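You operate a simulated robot arm through the tools that you are given. There is no shell and no other tool.

The job below is to be done with a simulated robot arm. You get a single attempt, and the scene is never put back.

Task
Press home the teal housing's seal; store the housing in the teal box.
Fine: use the seal press, leave its slide out and shut the lid.

Only the result counts: the job must be done as asked and must still hold three seconds after the hand-in. Knocking over, shifting, dropping, spilling or breaking anything else fails it. A push-on lid holds only when it is set on centred and level and pressed home; a screw cap is set on level and turned clockwise until tight.

Robot
A 5-joint arm with a two-finger parallel gripper, fixed in place. Base frame: the origin is at the foot of the arm, x ahead of it, y to its left, z up. Units: mm, degrees, N and s.
It reaches about 1134 mm from its shoulder. Its first joint turns from -149.0 to 149.0 degrees. Payload 1.57 kg.
The tool frame sits at the grasp point between the pads (the TCP): z along the fingers, y along the line on which they close. The tips reach 30 mm beyond it. The gripper opens to 110 mm. The fingers are 24 mm wide and 12 mm thick; the gripper's body (48 by 112 mm) begins 78 mm behind the TCP.
Orientation is told as [roll, pitch, yaw] about the base's x, y, z axes, in that order, counted from this pose: with the fingers straight down and closing along the base's y, the tool's x points along the base's -x, its y along +y and its z along -z.

Tools
- The arm moves only by the tool send_rows. Its argument "moves" is a list of rows, each an object (a shift or turn left out is 0, a gripper value left out holds the last) with "angular": the turn, a rotation vector about the base's x, y, z in units of 5 degrees (1.0 is 5 degrees), a list of three; "slide": the shift along the base's x, y, z in units of 40 mm (1.0 is 40 mm), a list of three; "claw": the opening, from 0 (shut) to 1 (fully open). In form: [{"angular": [ax, ay, az], "slide": [x, y, z], "claw": claw}, ...]. A call has 1 to 20 rows; each row shifts and turns the commanded pose from where the row before left it. A call with a number of a shift or a turn outside -1 to 1 is refused whole. Each row takes 0.2 s and may step no farther than 50 mm and 8.6 degrees from the row before; otherwise, or with a gripper value out of range, the whole call is refused. Where a pose cannot be reached the arm comes as near as it can. A force on the tool above 50 N (or 10 N above the force at the start of the call, whichever is more), or a blocked arm, ends the call early, and 0.2 s more pass. The fingers move at their own pace (about 153 mm/s each) and stop on an object; they squeeze with about 34 N. The grip force told is the motor's: it shows also when the fingers shut on nothing. Time passes only in rows, and 0.2 s behind the last, so rows that do not move let the fingers close. The reply holds the time, the measured pose of the TCP, the force on the tool along the base axes, the opening and the grip force, in the units named above and with some noise, with the torque about the TCP (base axes, N m) and any sound that the robot's microphone picked up.
- Cameras (640 x 400 px; columns grow to the right, rows downward): "scene" is fixed at [50.6, -647.5, 1376]; the picture's right is [0.59, -0.81, 0.00], its down [-0.26, -0.19, -0.95] and it looks along [0.76, 0.56, -0.32] (base axes); focal length 353 px, centre (320, 200). "wrist" rides on the gripper at [70, 16, -141] in the tool frame; the picture's right is [-0.23, 0.97, 0.00], its down [-0.86, -0.20, -0.48] and it looks along [-0.47, -0.11, 0.88] (tool axes); focal length 222 px, centre (320, 200). There is no depth. A picture from a camera that has moved, and an enlarged one, comes with that camera's place and axes in the base frame and with its lens.
- get_image(camera): a new picture of that camera. It takes no simulated time.
- raise_lower(by): slides the trunk up (or, below 0, down) by that many mm; the arm rides with it, the base frame stays. It gives what a move gives, with no picture.
- inspect(camera, box): a new picture of the part [left, top, right, bottom] of that camera's present view, enlarged. It takes no simulated time.
- finish_job(): hands the job in; it is judged then, once.

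Places have to be worked out from the pictures, the camera data and where the tool is seen. Open the gripper and draw the arm clear of the work before you hand the job in, unless the task says otherwise.

The tools are called after "Request:" as a command line: name --argument value ..., lists and objects as JSON in quotes. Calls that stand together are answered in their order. send_rows: Moves the arm, as the interface text tells. Its arguments: {"type":"object","properties":{"moves":{"type":"array","items":{"type":"object","properties":{"angular":{"type":"array","items":{"type":"number"}},"slide":{"type":"array","items":{"type":"number"}},"claw":{"type":"number"}}}}},"required":["moves"]} The other tools are called the same way: raise_lower (by) slides the trunk up or down; get_image (camera) takes a picture; inspect (camera, box) takes an enlarged picture of a part of a camera's view; finish_job () hands the job in.

At the start:

```text
time_s: 0.0
tcp_pos: [518.1, -318.4, 1213.8]
ee_rot: [0.0, 0.0, 0.0]
contact_force: [-0.5, 0.1, -0.2]
ft_torque: [0.01, -0.03, 0.0]
grip_width: 110.4
grasp_force: 0.3
trunk travel left (down, up): [-948.0, 22.0]
```

scene: 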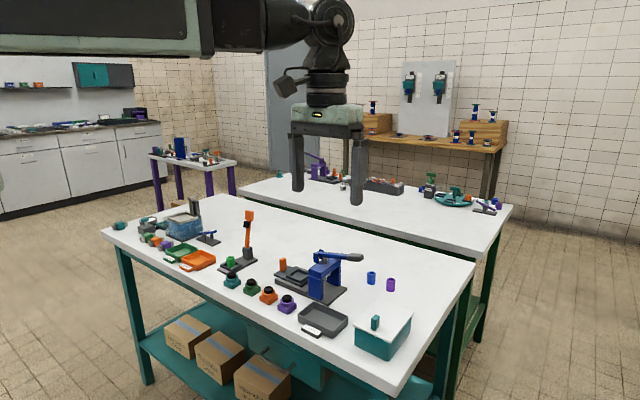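
wrist: 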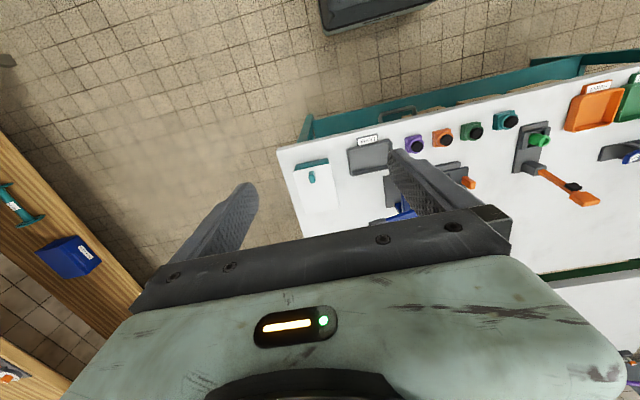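

The pictures show a table with housings, a press, a tray and a teal box with a lid. I'll take enlarged views of the table first.

Request:
inspect --camera "scene" --box '[200, 200, 430, 370]'

Request:
inspect --camera "scene" --box '[100, 190, 270, 300]'

Request:
inspect --camera "wrist" --box '[270, 60, 640, 290]'

```text
2.35 times, centred on (315, 285) of scene
camera zoom: at [50.6, -647.5, 1376.0], right [0.59, -0.81, 0.0], down [-0.26, -0.19, -0.95], along [0.76, 0.56, -0.32], focal length 831 px, centre (332, 0)
```

zoom: 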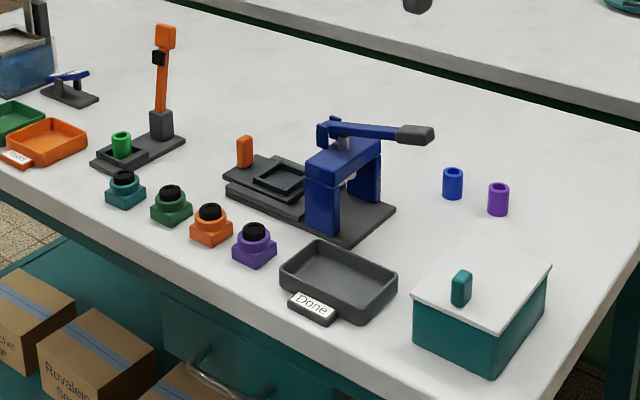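

```text
3.64 times, centred on (185, 245) of scene
camera zoom: at [50.6, -647.5, 1376.0], right [0.59, -0.81, 0.0], down [-0.26, -0.19, -0.95], along [0.76, 0.56, -0.32], focal length 1285 px, centre (811, 36)
```

zoom: 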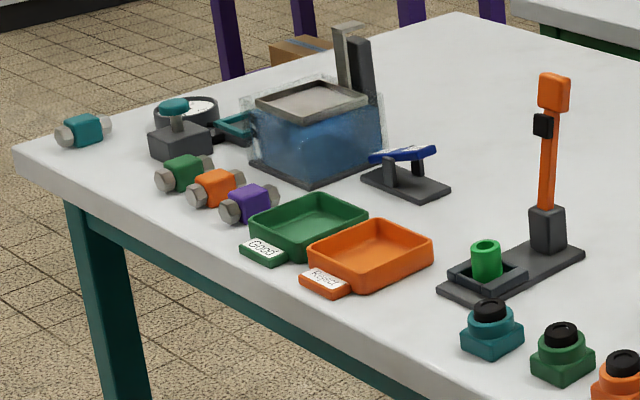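

```text
1.73 times, centred on (455, 175) of wrist
camera zoom: at [447.5, -301.7, 1356.6], right [0.23, 0.97, 0.0], down [0.86, -0.2, 0.48], along [0.47, -0.11, -0.88], focal length 384 px, centre (86, 243)
```

zoom: 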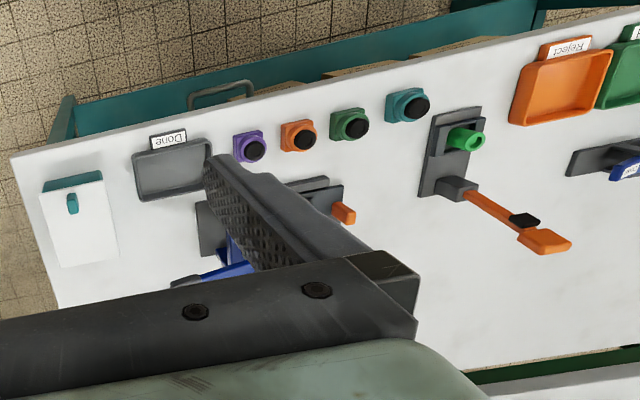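

Triangulating from both cameras puts the teal housing's seal near (627, 90, 843) and the press slide's orange knob near (753, 5, 850). I'll move above the press for a closer look.

Request:
send_rows --moves '[{"slide": [0.4, 0.84, -0.4]}, {"slide": [0.4, 0.84, -0.4]}, {"slide": [0.4, 0.84, -0.4]}, {"slide": [0.4, 0.84, -0.4]}, {"slide": [0.4, 0.84, -0.4]}, {"slide": [0.4, 0.84, -0.4]}, {"slide": [0.4, 0.84, -0.4]}, {"slide": [0.4, 0.84, -0.4]}]'

Request:
get_image --camera "wrist"

Request:
get_image --camera "scene"

```text
time_s: 1.8
tcp_pos: [649.4, -47.5, 1214.0]
ee_rot: [0.0, 0.0, 0.1]
contact_force: [-0.7, 0.0, 0.0]
ft_torque: [-0.01, -0.03, 0.03]
grip_width: 110.0
grasp_force: 0.1
out of reach, approached as far as the arm can: row 1, 2, 3, 4, 5, 6, 7, 8
trunk travel left (down, up): [-948.0, 22.0]
```

```text
taken
camera wrist: at [578.7, -31.3, 1356.4], right [0.23, 0.97, 0.0], down [0.86, -0.2, 0.48], along [0.47, -0.11, -0.88], focal length 222 px, centre (320, 200)
```

wrist: 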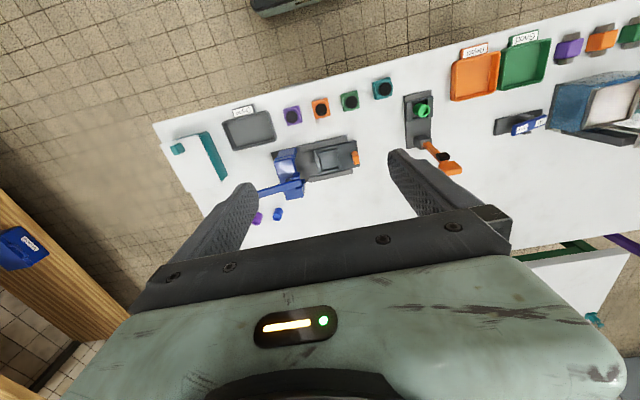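

```text
taken
```

scene: 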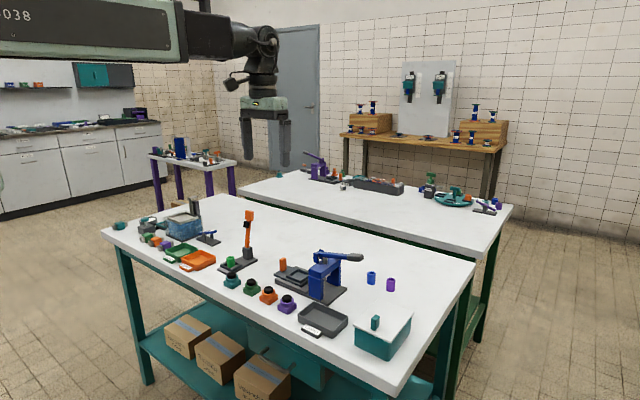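

The arm could not go lower at this trunk height, so I'll lower the trunk by 180 mm and look again.

Request:
raise_lower --by -180

Request:
get_image --camera "wrist"

```text
time_s: 3.8
tcp_pos: [647.6, -48.4, 1034.1]
ee_rot: [0.0, 0.0, 0.0]
contact_force: [0.2, -0.6, 0.1]
ft_torque: [0.02, -0.01, 0.02]
grip_width: 110.0
grasp_force: 0.1
trunk travel left (down, up): [-768.0, 202.0]
```

```text
taken
camera wrist: at [578.0, -32.2, 1176.6], right [0.23, 0.97, 0.0], down [0.86, -0.2, 0.48], along [0.47, -0.11, -0.88], focal length 222 px, centre (320, 200)
```

wrist: 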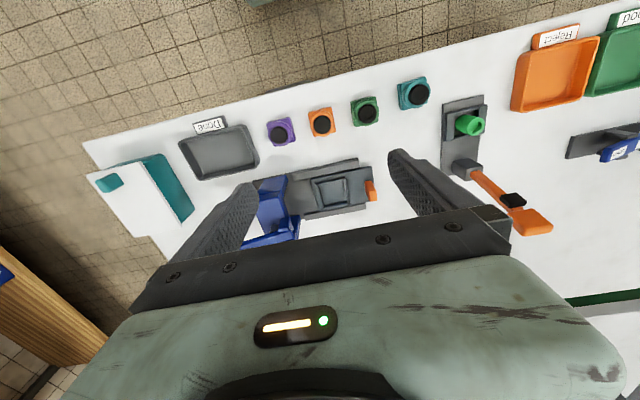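

Now I can see the press slide with its nest. I'll enlarge the views of the press, the housings and the box.

Request:
inspect --camera "wrist" --box '[230, 60, 450, 250]'

Request:
inspect --camera "scene" --box '[210, 240, 370, 340]'

Request:
inspect --camera "scene" --box '[290, 240, 430, 370]'

Request:
inspect --camera "wrist" --box '[80, 100, 300, 250]'

```text
2.11 times, centred on (340, 155) of wrist
camera zoom: at [578.0, -32.2, 1176.6], right [0.23, 0.97, 0.0], down [0.86, -0.2, 0.48], along [0.47, -0.11, -0.88], focal length 468 px, centre (278, 295)
```

zoom: 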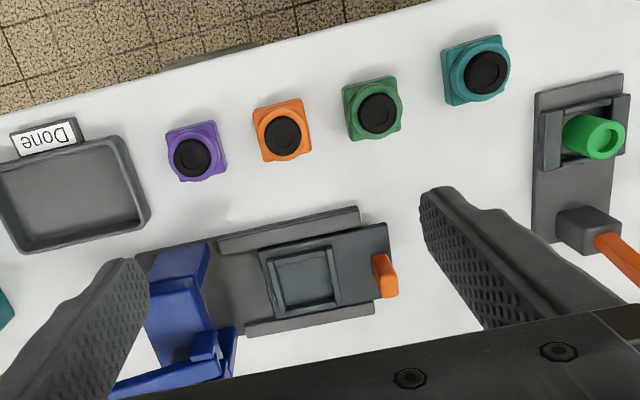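

```text
4.00 times, centred on (290, 290) of scene
camera zoom: at [50.6, -647.5, 1376.0], right [0.59, -0.81, 0.0], down [-0.26, -0.19, -0.95], along [0.76, 0.56, -0.32], focal length 1413 px, centre (440, -160)
```

zoom: 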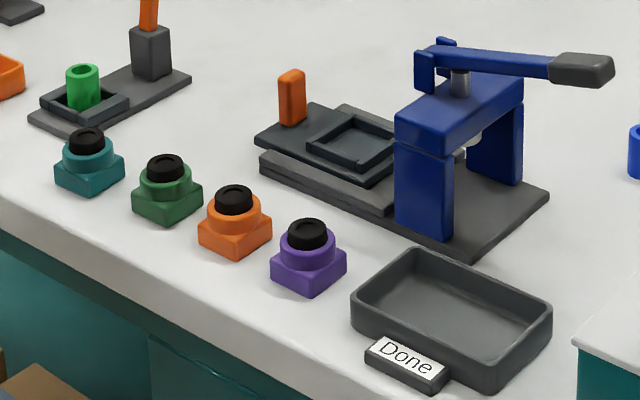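

```text
3.08 times, centred on (360, 305) of scene
camera zoom: at [50.6, -647.5, 1376.0], right [0.59, -0.81, 0.0], down [-0.26, -0.19, -0.95], along [0.76, 0.56, -0.32], focal length 1087 px, centre (197, -123)
```

zoom: 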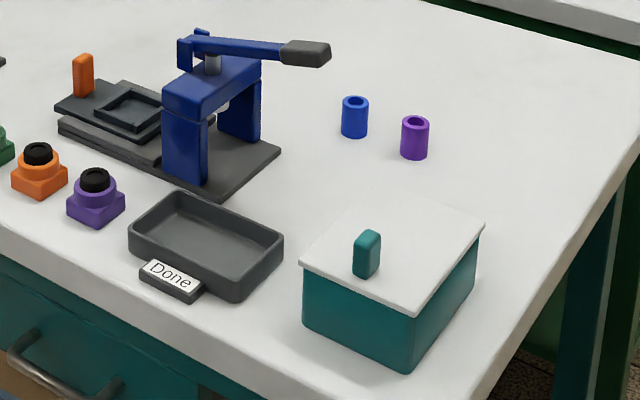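

```text
2.67 times, centred on (190, 175) of wrist
camera zoom: at [578.0, -32.2, 1176.6], right [0.23, 0.97, 0.0], down [0.86, -0.2, 0.48], along [0.47, -0.11, -0.88], focal length 592 px, centre (667, 267)
```

zoom: 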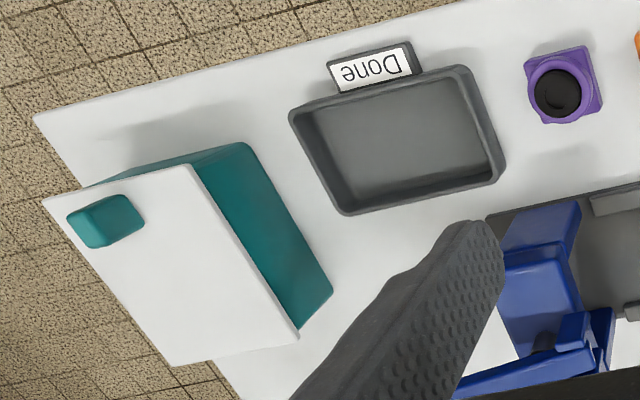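

I'll shift along -y to see the lever and the box between the fingers.

Request:
send_rows --moves '[{"slide": [-0.5, -0.9, 0]}, {"slide": [-0.5, -0.9, 0]}, {"slide": [-0.5, -0.9, 0]}, {"slide": [-0.5, -0.9, 0]}]'

Request:
get_image --camera "wrist"

Request:
inspect --camera "wrist" --box '[220, 80, 440, 240]'

```text
time_s: 4.8
tcp_pos: [566.4, -192.1, 1035.4]
ee_rot: [0.1, 0.0, 0.0]
contact_force: [-0.8, 0.8, 1.1]
ft_torque: [-0.01, 0.0, 0.02]
grip_width: 109.9
grasp_force: 0.0
trunk travel left (down, up): [-768.0, 202.0]
```

```text
taken
camera wrist: at [495.1, -177.0, 1176.6], right [0.23, 0.97, 0.0], down [0.86, -0.2, 0.48], along [0.47, -0.11, -0.88], focal length 222 px, centre (320, 200)
```

wrist: 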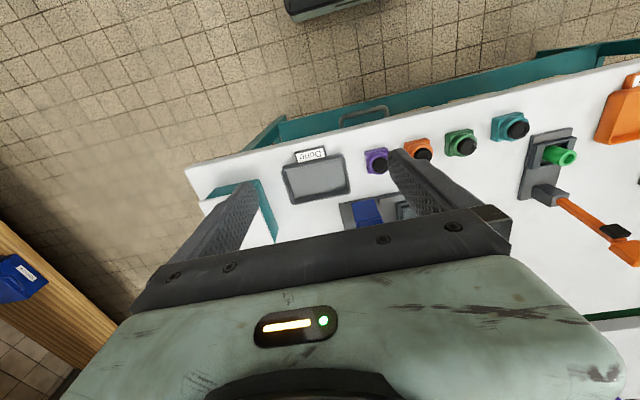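

```text
2.50 times, centred on (330, 160) of wrist
camera zoom: at [495.1, -177.0, 1176.6], right [0.23, 0.97, 0.0], down [0.86, -0.2, 0.48], along [0.47, -0.11, -0.88], focal length 555 px, centre (295, 300)
```

zoom: 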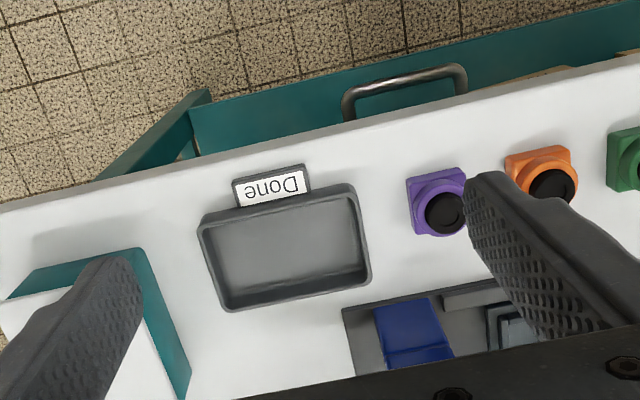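

I need the camera further forward over the press. I'll move in +x, with the tips staying around z 1005, above the lever.

Request:
send_rows --moves '[{"slide": [0, 0, 0.8]}, {"slide": [1, 0.1, 0]}, {"slide": [1, 0.1, 0]}, {"slide": [1, 0.1, 0]}, {"slide": [1, 0.1, 0]}, {"slide": [1, 0.1, 0]}]'

Request:
get_image --camera "wrist"

Request:
inspect --camera "wrist" --box '[200, 60, 460, 240]'

```text
time_s: 6.2
tcp_pos: [770.7, -172.3, 1034.5]
ee_rot: [0.0, 0.0, -0.1]
contact_force: [-0.2, -0.2, -0.2]
ft_torque: [0.03, 0.01, 0.0]
grip_width: 110.2
grasp_force: 0.1
out of reach, approached as far as the arm can: row 1, 3
trunk travel left (down, up): [-768.0, 202.0]
```

```text
taken
camera wrist: at [700.4, -155.7, 1176.4], right [0.23, 0.97, 0.0], down [0.86, -0.2, 0.48], along [0.47, -0.11, -0.88], focal length 222 px, centre (320, 200)
```

wrist: 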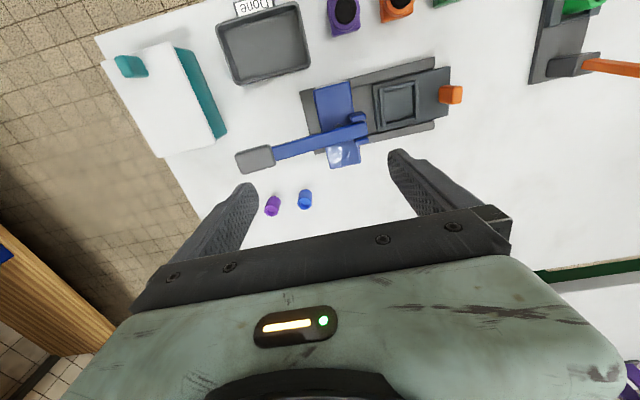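

```text
2.22 times, centred on (330, 150) of wrist
camera zoom: at [700.4, -155.7, 1176.4], right [0.23, 0.97, 0.0], down [0.86, -0.2, 0.48], along [0.47, -0.11, -0.88], focal length 494 px, centre (298, 311)
```

zoom: 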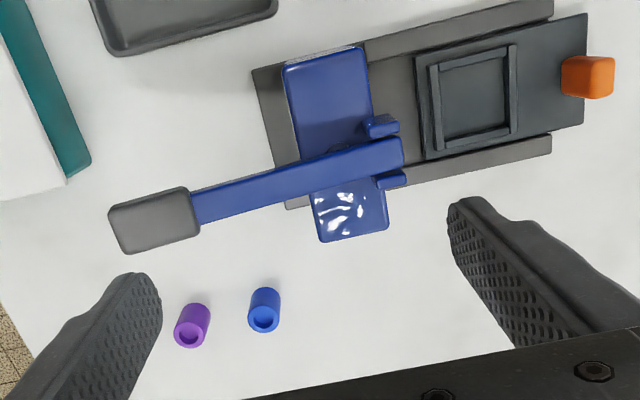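

This view is good: the slide runs along y with its nest near (753, -53), the lever grip is near (758, -240, 948) and the box knob near (640, -360, 885). Next I'll look at the box from close up.

Request:
send_rows --moves '[{"slide": [-0.9, -0.7, 0]}, {"slide": [-0.9, -0.7, 0]}, {"slide": [-0.9, -0.7, 0]}, {"slide": [-0.9, -0.7, 0]}, {"slide": [-0.9, -0.7, 0]}, {"slide": [-0.5, -0.7, 0]}]'

Request:
get_image --camera "wrist"

Request:
inspect --camera "wrist" --box '[230, 100, 420, 240]'

Request:
inspect --camera "scene" --box '[335, 290, 435, 365]'

```text
time_s: 7.6
tcp_pos: [566.0, -342.0, 1034.7]
ee_rot: [0.0, 0.0, 0.0]
contact_force: [0.3, 0.5, 0.2]
ft_torque: [0.0, 0.01, 0.02]
grip_width: 109.9
grasp_force: 0.0
out of reach, approached as far as the arm can: row 4
trunk travel left (down, up): [-768.0, 202.0]
```

```text
taken
camera wrist: at [494.9, -327.3, 1176.6], right [0.23, 0.97, 0.0], down [0.86, -0.2, 0.48], along [0.47, -0.11, -0.88], focal length 222 px, centre (320, 200)
```

wrist: 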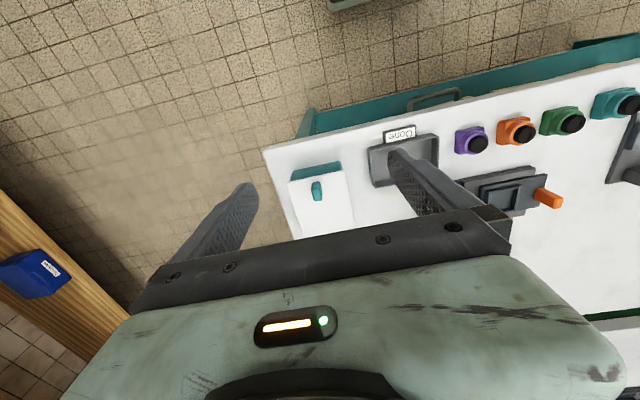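

```text
2.86 times, centred on (325, 170) of wrist
camera zoom: at [494.9, -327.3, 1176.6], right [0.23, 0.97, 0.0], down [0.86, -0.2, 0.48], along [0.47, -0.11, -0.88], focal length 635 px, centre (306, 286)
```

zoom: 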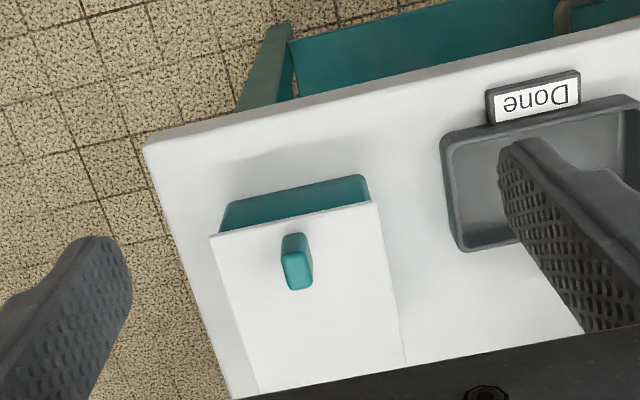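

```text
5.33 times, centred on (385, 328) of scene
camera zoom: at [50.6, -647.5, 1376.0], right [0.59, -0.81, 0.0], down [-0.26, -0.19, -0.95], along [0.76, 0.56, -0.32], focal length 1884 px, centre (-27, -480)
```

zoom: 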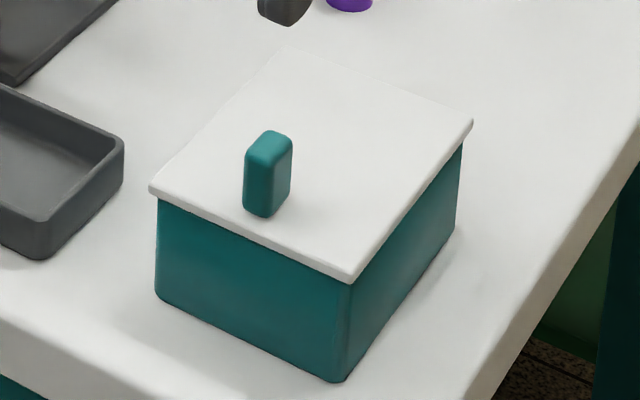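

The lid is about 122 x 90 mm with its top at z≈865. The knob sits near the front edge, so the lid may be hinged at the rear. I'll spin the tool 180° and look at the box from behind to check.

Request:
send_rows --moves '[{"slide": [0.36, -0.06, 0], "angular": [0, 0, 1]}, {"slide": [0.36, -0.06, 0], "angular": [0, 0, 1]}, {"slide": [0.36, -0.06, 0], "angular": [0, 0, 1]}, {"slide": [0.36, -0.06, 0], "angular": [0, 0, 1]}, {"slide": [0.36, -0.06, 0], "angular": [0, 0, 1]}, {"slide": [0.36, -0.06, 0], "angular": [0, 0, 1]}, {"slide": [0.36, -0.06, 0], "angular": [0, 0, 1]}, {"slide": [0.36, -0.06, 0], "angular": [0, 0, 1]}, {"slide": [0.36, -0.06, 0], "angular": [0, 0, 1]}, {"slide": [0.36, -0.06, 0], "angular": [0, 0, 1]}, {"slide": [0.36, -0.06, 0], "angular": [0, 0, 1]}, {"slide": [0.36, -0.06, 0], "angular": [0, 0, 1]}, {"slide": [0.36, -0.06, 0], "angular": [0, 0, 1]}, {"slide": [0.36, -0.06, 0], "angular": [0, 0, 1]}, {"slide": [0.36, -0.06, 0], "angular": [0, 0, 1]}, {"slide": [0.36, -0.06, 0], "angular": [0, 0, 1]}, {"slide": [0.36, -0.06, 0], "angular": [0, 0, 1]}, {"slide": [0.36, -0.06, 0], "angular": [0, 0, 1]}]'

Request:
get_image --camera "wrist"

```text
time_s: 11.4
tcp_pos: [829.8, -383.3, 1034.3]
ee_rot: [0.0, 0.0, 90.1]
contact_force: [0.0, 0.2, 0.8]
ft_torque: [0.0, -0.03, 0.0]
grip_width: 110.1
grasp_force: 0.0
out of reach, approached as far as the arm can: row 4
trunk travel left (down, up): [-768.0, 202.0]
```

```text
taken
camera wrist: at [812.2, -454.2, 1176.4], right [-0.97, 0.23, 0.0], down [0.2, 0.86, 0.48], along [0.11, 0.47, -0.88], focal length 222 px, centre (320, 200)
```

wrist: 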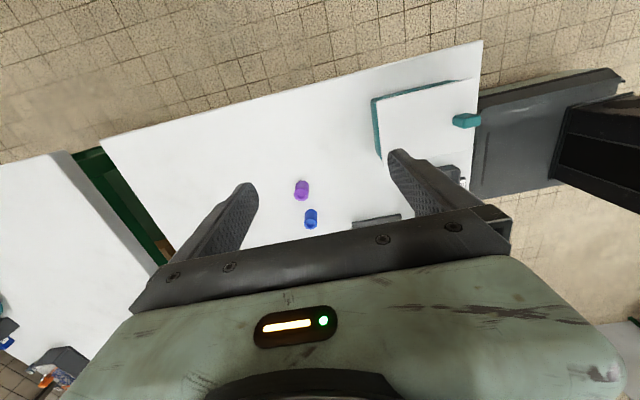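

Now the arm's own body and the box's rear side come into view. I'll zoom in on the rear edge of the lid.

Request:
inspect --camera "wrist" --box '[340, 50, 500, 200]'

Request:
get_image --camera "scene"

```text
2.67 times, centred on (420, 125) of wrist
camera zoom: at [812.2, -454.2, 1176.4], right [-0.97, 0.23, 0.0], down [0.2, 0.86, 0.48], along [0.11, 0.47, -0.88], focal length 592 px, centre (53, 400)
```

zoom: 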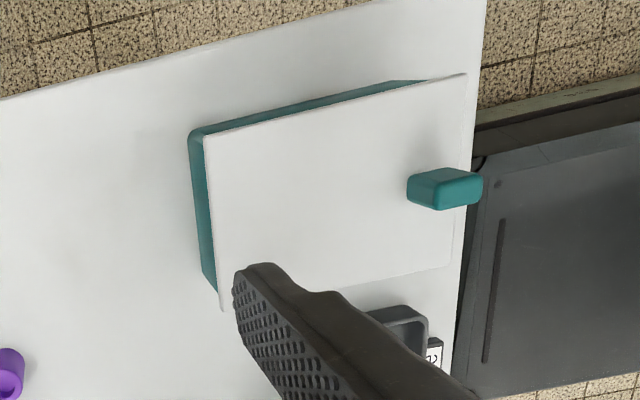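

```text
taken
```

scene: 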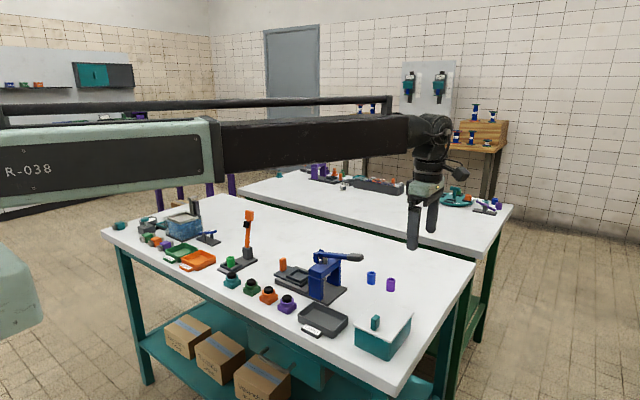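

No hinge hardware is visible, but the lid is flush at the rear and overhangs at the front, so it probably lifts about its rear edge. The arm's height appears to change only with the trunk. I'll go over to the teal housing with yaw back at 0 and look closely there.

Request:
send_rows --moves '[{"slide": [-0.364, 0.68, 0], "angular": [0, 0, -1]}, {"slide": [-0.364, 0.68, 0], "angular": [0, 0, -1]}, {"slide": [-0.364, 0.68, 0], "angular": [0, 0, -1]}, {"slide": [-0.364, 0.68, 0], "angular": [0, 0, -1]}, {"slide": [-0.364, 0.68, 0], "angular": [0, 0, -1]}, {"slide": [-0.364, 0.68, 0], "angular": [0, 0, -1]}, {"slide": [-0.364, 0.68, 0], "angular": [0, 0, -1]}, {"slide": [-0.364, 0.68, 0], "angular": [0, 0, -1]}, {"slide": [-0.364, 0.68, 0], "angular": [0, 0, -1]}, {"slide": [-0.364, 0.68, 0], "angular": [0, 0, -1]}, {"slide": [-0.364, 0.68, 0], "angular": [0, 0, -1]}, {"slide": [-0.364, 0.68, 0], "angular": [0, 0, -1]}, {"slide": [-0.364, 0.68, 0], "angular": [0, 0, -1]}, {"slide": [-0.364, 0.68, 0], "angular": [0, 0, -1]}, {"slide": [-0.364, 0.68, 0], "angular": [0, 0, -1]}, {"slide": [-0.364, 0.68, 0], "angular": [0, 0, -1]}, {"slide": [-0.364, 0.68, 0], "angular": [0, 0, -1]}, {"slide": [-0.364, 0.68, 0], "angular": [0, 0, -1]}]'

Request:
get_image --camera "scene"

Request:
get_image --camera "wrist"

```text
time_s: 15.2
tcp_pos: [566.6, 106.6, 1033.7]
ee_rot: [0.1, 0.0, -0.1]
contact_force: [-0.7, -0.3, -1.1]
ft_torque: [-0.02, 0.0, 0.0]
grip_width: 110.0
grasp_force: 0.1
out of reach, approached as far as the arm can: row 4
trunk travel left (down, up): [-768.0, 202.0]
```

```text
taken
```

scene: 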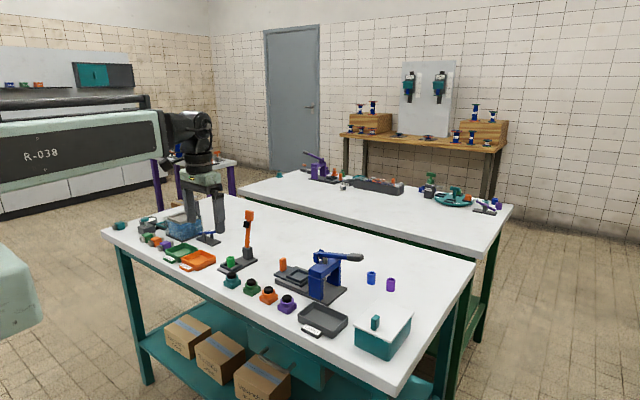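

```text
taken
camera wrist: at [495.0, 121.5, 1176.6], right [0.23, 0.97, 0.0], down [0.85, -0.2, 0.48], along [0.47, -0.11, -0.88], focal length 222 px, centre (320, 200)
```

wrist: 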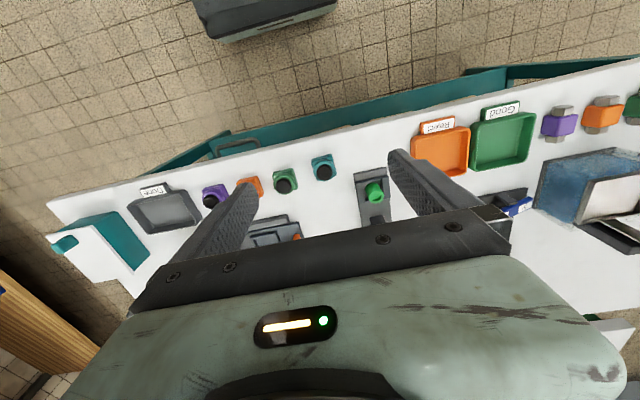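

The arm is clear here. I'll lower the trunk 110 mm for a closer look at the teal housing.

Request:
raise_lower --by -110

Request:
get_image --camera "wrist"

Request:
inspect --camera "wrist" --box '[240, 100, 420, 220]'

Request:
inspect --camera "scene" --box '[210, 260, 290, 315]'

```text
time_s: 16.6
tcp_pos: [566.3, 106.3, 924.2]
ee_rot: [0.0, 0.0, 0.0]
contact_force: [0.2, 0.2, 0.0]
ft_torque: [0.03, 0.0, 0.03]
grip_width: 109.9
grasp_force: 0.0
trunk travel left (down, up): [-658.0, 312.0]
```

```text
taken
camera wrist: at [495.3, 120.9, 1066.6], right [0.23, 0.97, 0.0], down [0.86, -0.2, 0.48], along [0.47, -0.11, -0.88], focal length 222 px, centre (320, 200)
```

wrist: 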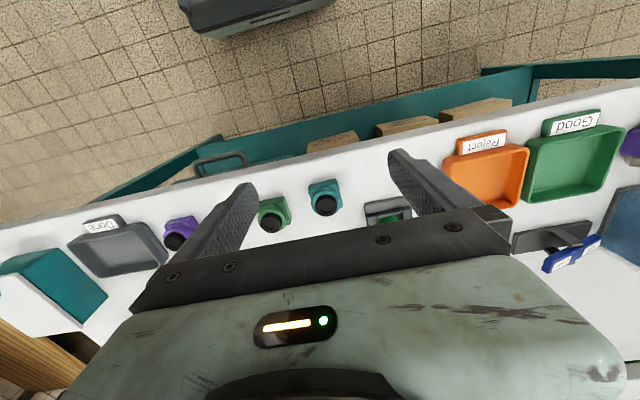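

```text
3.33 times, centred on (330, 160) of wrist
camera zoom: at [495.3, 120.9, 1066.6], right [0.23, 0.97, 0.0], down [0.86, -0.2, 0.48], along [0.47, -0.11, -0.88], focal length 740 px, centre (287, 333)
```

zoom: 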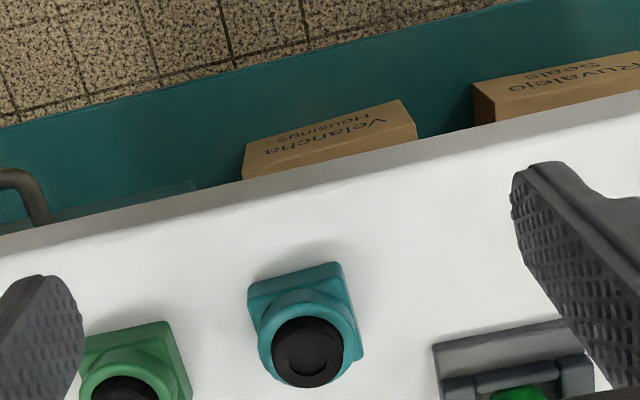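

```text
7.27 times, centred on (250, 288) of scene
camera zoom: at [50.6, -647.5, 1376.0], right [0.59, -0.81, 0.0], down [-0.26, -0.19, -0.95], along [0.76, 0.56, -0.32], focal length 2570 px, centre (829, -436)
```

zoom: 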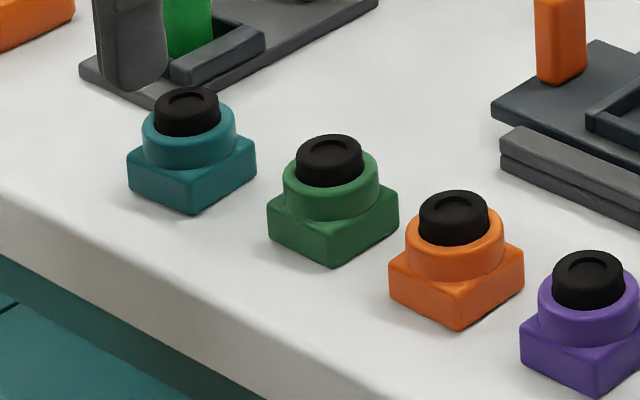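

The three wrist views agree with each other: table near z 805, teal housing centred at about (627, 98), seal top near z 836, yaw about 0. The scene camera's axes are slightly off because of rounding. Next I'll look at the nest up close.

Request:
send_rows --moves '[{"slide": [0.83, -0.78, 0]}, {"slide": [0.83, -0.78, 0]}, {"slide": [0.83, -0.78, 0]}, {"slide": [0.83, -0.78, 0]}]'

Request:
get_image --camera "wrist"

Request:
inspect --camera "wrist" --box '[240, 100, 420, 230]'

Request:
inspect --camera "scene" --box '[270, 240, 370, 305]'

```text
time_s: 17.6
tcp_pos: [700.3, -17.9, 924.6]
ee_rot: [0.0, 0.0, 0.0]
contact_force: [-0.1, 0.4, -0.3]
ft_torque: [0.0, -0.05, 0.01]
grip_width: 110.0
grasp_force: 0.1
out of reach, approached as far as the arm can: row 2, 4
trunk travel left (down, up): [-658.0, 312.0]
```

```text
taken
camera wrist: at [629.2, -3.6, 1066.5], right [0.23, 0.97, 0.0], down [0.86, -0.2, 0.48], along [0.47, -0.11, -0.88], focal length 222 px, centre (320, 200)
```

wrist: 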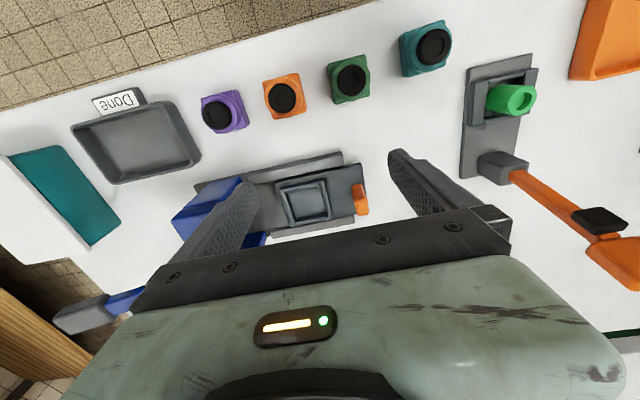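

```text
3.08 times, centred on (330, 165) of wrist
camera zoom: at [629.2, -3.6, 1066.5], right [0.23, 0.97, 0.0], down [0.86, -0.2, 0.48], along [0.47, -0.11, -0.88], focal length 684 px, centre (289, 308)
```

zoom: 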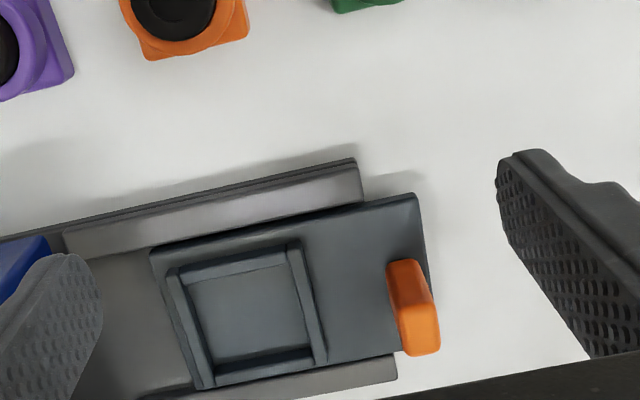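

```text
6.15 times, centred on (320, 272) of scene
camera zoom: at [50.6, -647.5, 1376.0], right [0.59, -0.81, 0.0], down [-0.26, -0.19, -0.95], along [0.76, 0.56, -0.32], focal length 2174 px, centre (320, -246)
```

zoom: 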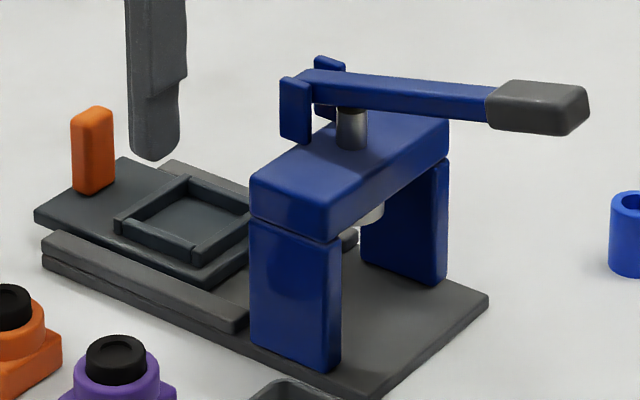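

The nest is a square walled frame, about 41 mm inside, centred near (757, -50). Its slide plate top is at about z 817. I'll spin to yaw -90, so the fingers close along x and the camera is on the +y side, while moving over the teal housing.

Request:
send_rows --moves '[{"slide": [-0.101, 0.161, 0], "angular": [0, 0, -1]}, {"slide": [-0.101, 0.161, 0], "angular": [0, 0, -1]}, {"slide": [-0.101, 0.161, 0], "angular": [0, 0, -1]}, {"slide": [-0.101, 0.161, 0], "angular": [0, 0, -1]}, {"slide": [-0.101, 0.161, 0], "angular": [0, 0, -1]}, {"slide": [-0.101, 0.161, 0], "angular": [0, 0, -1]}, {"slide": [-0.101, 0.161, 0], "angular": [0, 0, -1]}, {"slide": [-0.101, 0.161, 0], "angular": [0, 0, -1]}, {"slide": [-0.101, 0.161, 0], "angular": [0, 0, -1]}, {"slide": [-0.101, 0.161, 0], "angular": [0, 0, -1]}, {"slide": [-0.101, 0.161, 0], "angular": [0, 0, -1]}, {"slide": [-0.101, 0.161, 0], "angular": [0, 0, -1]}, {"slide": [-0.101, 0.161, 0], "angular": [0, 0, -1]}, {"slide": [-0.101, 0.161, 0], "angular": [0, 0, -1]}, {"slide": [-0.101, 0.161, 0], "angular": [0, 0, -1]}, {"slide": [-0.101, 0.161, 0], "angular": [0, 0, -1]}, {"slide": [-0.101, 0.161, 0], "angular": [0, 0, -1]}, {"slide": [-0.101, 0.161, 0], "angular": [0, 0, -1]}]'

Request:
get_image --camera "wrist"

Request:
inspect --camera "wrist" --box '[230, 70, 410, 220]'

```text
time_s: 21.4
tcp_pos: [626.9, 94.6, 924.7]
ee_rot: [-0.1, 0.0, -90.1]
contact_force: [-0.2, 0.2, -0.4]
ft_torque: [0.01, -0.02, 0.02]
grip_width: 109.9
grasp_force: 0.0
trunk travel left (down, up): [-658.0, 312.0]
```

```text
taken
camera wrist: at [642.5, 164.1, 1066.5], right [0.97, -0.23, 0.0], down [-0.2, -0.85, 0.48], along [-0.11, -0.47, -0.88], focal length 222 px, centre (320, 200)
```

wrist: 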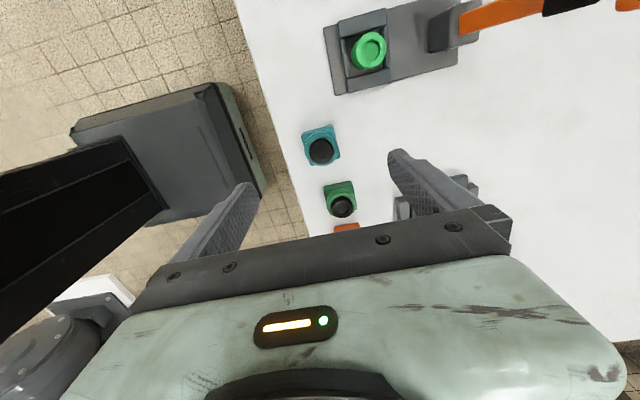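

```text
2.67 times, centred on (320, 145) of wrist
camera zoom: at [642.5, 164.1, 1066.5], right [0.97, -0.23, 0.0], down [-0.2, -0.85, 0.48], along [-0.11, -0.47, -0.88], focal length 592 px, centre (320, 347)
```

zoom: 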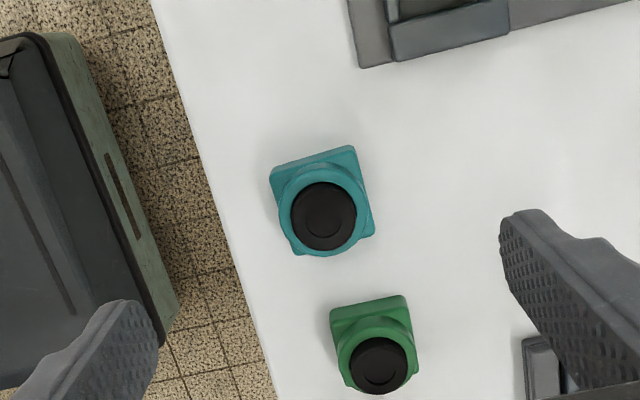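

The teal housing centre comes out at about (628, 98) with yaw near +0.8°. I'll align the TCP over it and lower partway.

Request:
send_rows --moves '[{"slide": [0.028, 0.085, 0], "claw": 0.75}, {}]'

Request:
raise_lower --by -60

Request:
get_image --camera "wrist"

Request:
inspect --camera "wrist" --box '[250, 110, 410, 220]'

Request:
inspect --camera "scene" --box '[190, 240, 290, 310]'

```text
time_s: 22.0
tcp_pos: [628.0, 99.0, 924.6]
ee_rot: [0.0, 0.0, -90.1]
contact_force: [0.3, -0.1, 0.3]
ft_torque: [0.0, 0.0, 0.02]
grip_width: 82.3
grasp_force: 0.0
trunk travel left (down, up): [-658.0, 312.0]
```

```text
time_s: 23.0
tcp_pos: [627.8, 99.2, 864.4]
ee_rot: [0.0, 0.0, -90.0]
contact_force: [0.3, -0.1, 0.4]
ft_torque: [0.01, 0.02, -0.07]
grip_width: 82.6
grasp_force: 0.2
trunk travel left (down, up): [-598.0, 372.0]
```

```text
taken
camera wrist: at [643.8, 167.7, 1006.6], right [0.97, -0.23, 0.0], down [-0.2, -0.86, 0.48], along [-0.11, -0.47, -0.88], focal length 222 px, centre (320, 200)
```

wrist: 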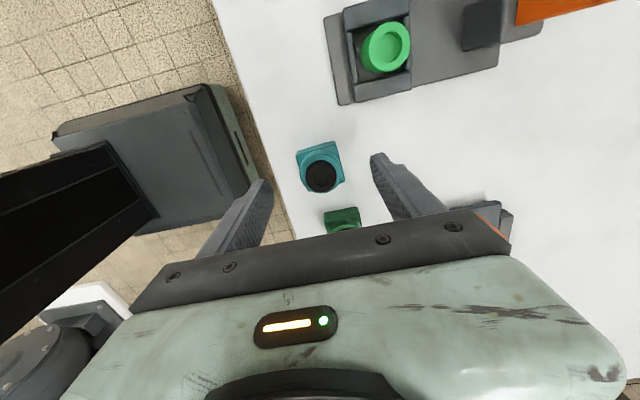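

```text
3.64 times, centred on (330, 165) of wrist
camera zoom: at [643.8, 167.7, 1006.6], right [0.97, -0.23, 0.0], down [-0.2, -0.86, 0.48], along [-0.11, -0.47, -0.88], focal length 808 px, centre (284, 327)
```

zoom: 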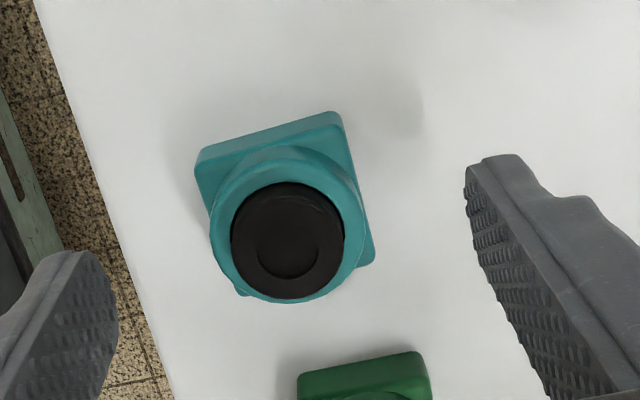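

```text
5.71 times, centred on (240, 275) of scene
camera zoom: at [50.6, -647.5, 1376.0], right [0.59, -0.81, 0.0], down [-0.26, -0.19, -0.95], along [0.76, 0.56, -0.32], focal length 2019 px, centre (777, -229)
```

zoom: 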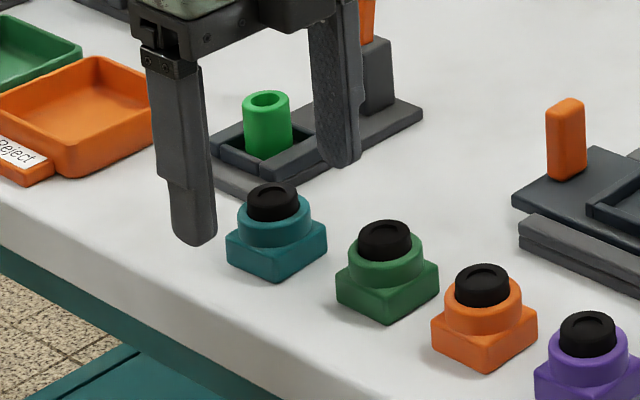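

The fingers straddle the housing evenly. I'll descend further, then take small steps to find the table by contact.

Request:
raise_lower --by -22

Request:
raise_lower --by -3

Request:
inspect --camera "scene" --box '[190, 240, 290, 310]'

```text
time_s: 23.7
tcp_pos: [628.5, 99.0, 842.6]
ee_rot: [0.1, 0.0, -90.0]
contact_force: [-0.4, -1.1, 0.3]
ft_torque: [0.0, -0.01, 0.04]
grip_width: 82.6
grasp_force: 0.0
trunk travel left (down, up): [-576.0, 394.0]
```

```text
time_s: 24.2
tcp_pos: [627.9, 98.3, 839.6]
ee_rot: [0.0, 0.1, -90.0]
contact_force: [-0.2, 0.8, -1.2]
ft_torque: [0.01, 0.0, 0.02]
grip_width: 82.6
grasp_force: 0.1
trunk travel left (down, up): [-573.0, 397.0]
```

```text
5.71 times, centred on (240, 275) of scene
camera zoom: at [50.6, -647.5, 1376.0], right [0.59, -0.81, 0.0], down [-0.26, -0.19, -0.95], along [0.76, 0.56, -0.32], focal length 2019 px, centre (777, -229)
```

zoom: 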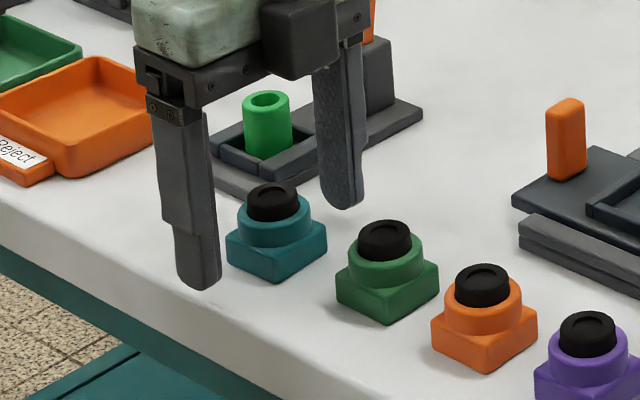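

No contact yet at a nominal tip height of 809.6. I'll keep stepping down in small increments.

Request:
raise_lower --by -2

Request:
raise_lower --by -1.5

Request:
raise_lower --by -1

```text
time_s: 24.7
tcp_pos: [627.5, 98.6, 837.2]
ee_rot: [0.0, 0.1, -90.0]
contact_force: [-0.4, -0.1, 0.0]
ft_torque: [0.02, -0.01, -0.01]
grip_width: 82.4
grasp_force: 0.0
trunk travel left (down, up): [-571.0, 399.0]
```

```text
time_s: 25.2
tcp_pos: [628.6, 98.7, 835.6]
ee_rot: [0.0, 0.0, -90.0]
contact_force: [-0.2, -0.3, -0.1]
ft_torque: [-0.02, 0.01, 0.0]
grip_width: 82.1
grasp_force: 0.0
trunk travel left (down, up): [-569.0, 401.0]
```

```text
time_s: 25.8
tcp_pos: [628.2, 98.6, 835.2]
ee_rot: [0.0, 0.0, -90.0]
contact_force: [0.8, -0.2, -0.1]
ft_torque: [-0.03, -0.01, 0.02]
grip_width: 82.4
grasp_force: 0.0
trunk travel left (down, up): [-568.0, 402.0]
```

Still no contact. I'll take a few more 1 mm steps.

Request:
raise_lower --by -1

Request:
raise_lower --by -1

Request:
raise_lower --by -1

```text
time_s: 26.3
tcp_pos: [628.8, 98.3, 834.0]
ee_rot: [0.0, -0.1, -89.9]
contact_force: [-0.6, 0.0, -0.8]
ft_torque: [-0.02, 0.01, -0.02]
grip_width: 82.3
grasp_force: 0.1
trunk travel left (down, up): [-567.0, 403.0]
```

```text
time_s: 26.8
tcp_pos: [629.1, 98.5, 833.5]
ee_rot: [0.0, 0.0, -90.1]
contact_force: [-0.5, 0.5, -0.7]
ft_torque: [0.06, 0.04, -0.03]
grip_width: 82.3
grasp_force: 0.0
trunk travel left (down, up): [-566.0, 404.0]
```

```text
time_s: 27.3
tcp_pos: [629.1, 98.5, 830.8]
ee_rot: [0.1, 0.0, -89.9]
contact_force: [-0.9, 0.4, -0.7]
ft_torque: [0.0, 0.0, 0.04]
grip_width: 82.6
grasp_force: 0.0
trunk travel left (down, up): [-565.0, 405.0]
```

Tip nominal is now 801.6 and there is still no contact. I'll check the picture to see how far the tips are above the table.

Request:
inspect --camera "scene" --box '[205, 250, 275, 300]'

Request:
inspect --camera "wrist" --box '[230, 100, 430, 230]'

```text
8.00 times, centred on (240, 275) of scene
camera zoom: at [50.6, -647.5, 1376.0], right [0.59, -0.81, 0.0], down [-0.26, -0.19, -0.95], along [0.76, 0.56, -0.32], focal length 2827 px, centre (960, -400)
```

zoom: 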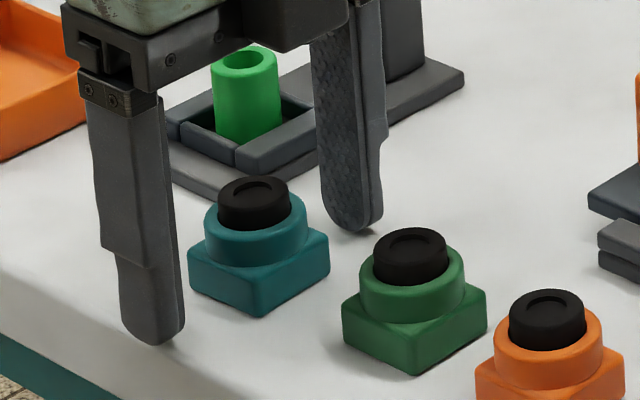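

```text
3.08 times, centred on (330, 165) of wrist
camera zoom: at [643.8, 167.8, 974.0], right [0.97, -0.23, 0.0], down [-0.2, -0.86, 0.48], along [-0.11, -0.47, -0.88], focal length 684 px, centre (289, 308)
```

zoom: 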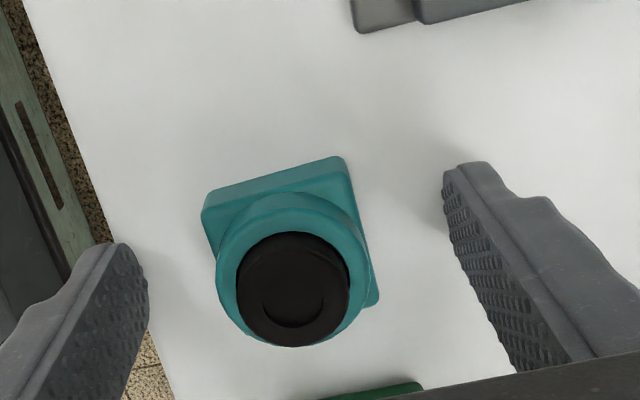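

The tips look nearly at table level. I'll continue in 1 mm steps and watch the force.

Request:
raise_lower --by -1

Request:
raise_lower --by -1

```text
time_s: 27.8
tcp_pos: [627.8, 97.4, 830.7]
ee_rot: [-0.1, 0.0, -90.0]
contact_force: [0.3, 0.1, 0.7]
ft_torque: [0.01, 0.02, -0.05]
grip_width: 82.7
grasp_force: 0.1
trunk travel left (down, up): [-564.0, 406.0]
```

```text
time_s: 28.3
tcp_pos: [628.6, 99.5, 830.5]
ee_rot: [0.0, 0.0, -90.0]
contact_force: [0.0, 0.3, 0.7]
ft_torque: [0.0, -0.02, -0.02]
grip_width: 82.5
grasp_force: 0.1
trunk travel left (down, up): [-563.0, 407.0]
```

I'll step down once or twice more. The table top is probably at z≈800.

Request:
raise_lower --by -1

Request:
raise_lower --by -1

```text
time_s: 28.8
tcp_pos: [627.3, 99.2, 830.0]
ee_rot: [0.0, 0.1, -90.0]
contact_force: [1.2, 0.8, 20.8]
ft_torque: [0.0, 0.82, -0.01]
grip_width: 80.9
grasp_force: 0.1
trunk travel left (down, up): [-562.0, 408.0]
```

```text
time_s: 29.3
tcp_pos: [626.9, 99.5, 830.5]
ee_rot: [0.1, 0.1, -89.9]
contact_force: [4.0, 2.1, 46.6]
ft_torque: [0.0, 1.81, -0.12]
grip_width: 78.9
grasp_force: 0.2
trunk travel left (down, up): [-561.0, 409.0]
```

The tips touched the table at TCP z≈830, so the table top is z=800. I'll raise 10 mm so the tips sit about 8.5 mm above the table, clear of the nest's wall height, and close on the housing's base.

Request:
raise_lower --by 10

Request:
send_rows --moves '[{"claw": 0.5}, {"claw": 0.42}, {"claw": 0.3}, {"claw": 0.2}, {"claw": 0.2}, {"claw": 0.2}]'

Request:
inspect --camera "scene" --box '[205, 250, 275, 300]'

Request:
inspect --camera "wrist" --box '[250, 110, 410, 220]'

```text
time_s: 29.9
tcp_pos: [627.4, 98.7, 837.9]
ee_rot: [0.0, 0.0, -90.1]
contact_force: [0.3, 0.3, 0.0]
ft_torque: [0.0, 0.01, 0.01]
grip_width: 82.4
grasp_force: 0.0
trunk travel left (down, up): [-571.0, 399.0]
```

```text
time_s: 31.3
tcp_pos: [627.8, 98.5, 838.0]
ee_rot: [0.0, 0.1, -89.9]
contact_force: [0.3, -0.6, 0.3]
ft_torque: [0.02, -0.03, -0.02]
grip_width: 37.3
grasp_force: 34.0
trunk travel left (down, up): [-571.0, 399.0]
```

```text
8.00 times, centred on (240, 275) of scene
camera zoom: at [50.6, -647.5, 1376.0], right [0.59, -0.81, 0.0], down [-0.26, -0.19, -0.95], along [0.76, 0.56, -0.32], focal length 2827 px, centre (960, -400)
```

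zoom: 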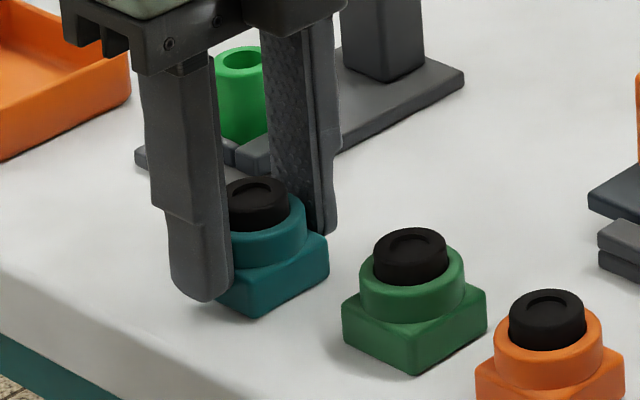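

```text
3.64 times, centred on (330, 165) of wrist
camera zoom: at [643.9, 167.8, 980.0], right [0.97, -0.23, 0.0], down [-0.2, -0.86, 0.48], along [-0.11, -0.47, -0.88], focal length 808 px, centre (284, 327)
```

zoom: 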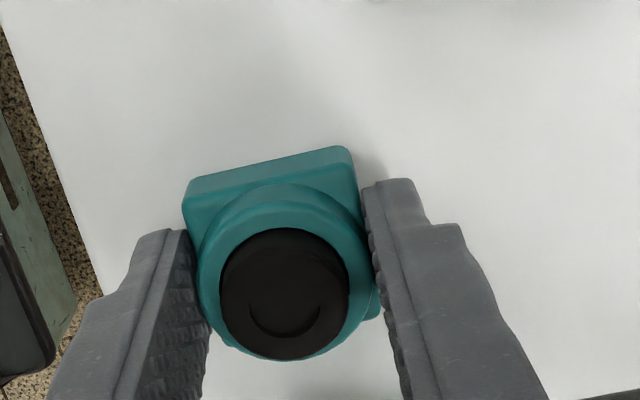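

The base is gripped at 37.3 mm with 34 N. I'll lift it 80 mm and check the hold.

Request:
raise_lower --by 80

Request:
inspect --camera "wrist" --box '[250, 110, 410, 220]'

Request:
inspect --camera "scene" --box '[190, 220, 300, 300]'

```text
time_s: 32.5
tcp_pos: [628.2, 100.0, 917.8]
ee_rot: [0.0, 0.1, -90.0]
contact_force: [-0.4, 0.1, -2.3]
ft_torque: [-0.04, -0.01, 0.02]
grip_width: 37.4
grasp_force: 34.1
trunk travel left (down, up): [-651.0, 319.0]
```

```text
3.64 times, centred on (330, 165) of wrist
camera zoom: at [644.0, 167.8, 1059.9], right [0.97, -0.23, 0.0], down [-0.2, -0.86, 0.48], along [-0.11, -0.47, -0.88], focal length 808 px, centre (284, 327)
```

zoom: 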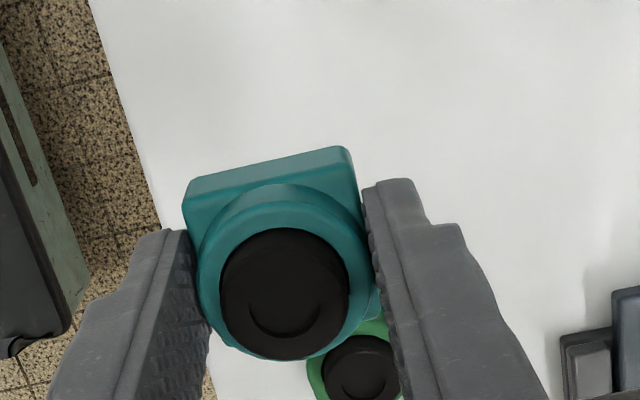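

```text
5.00 times, centred on (245, 260) of scene
camera zoom: at [50.6, -647.5, 1376.0], right [0.59, -0.81, 0.0], down [-0.26, -0.19, -0.95], along [0.76, 0.56, -0.32], focal length 1767 px, centre (695, -100)
```

zoom: 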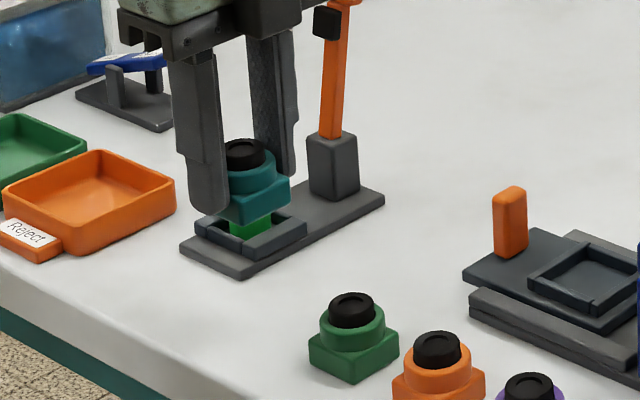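

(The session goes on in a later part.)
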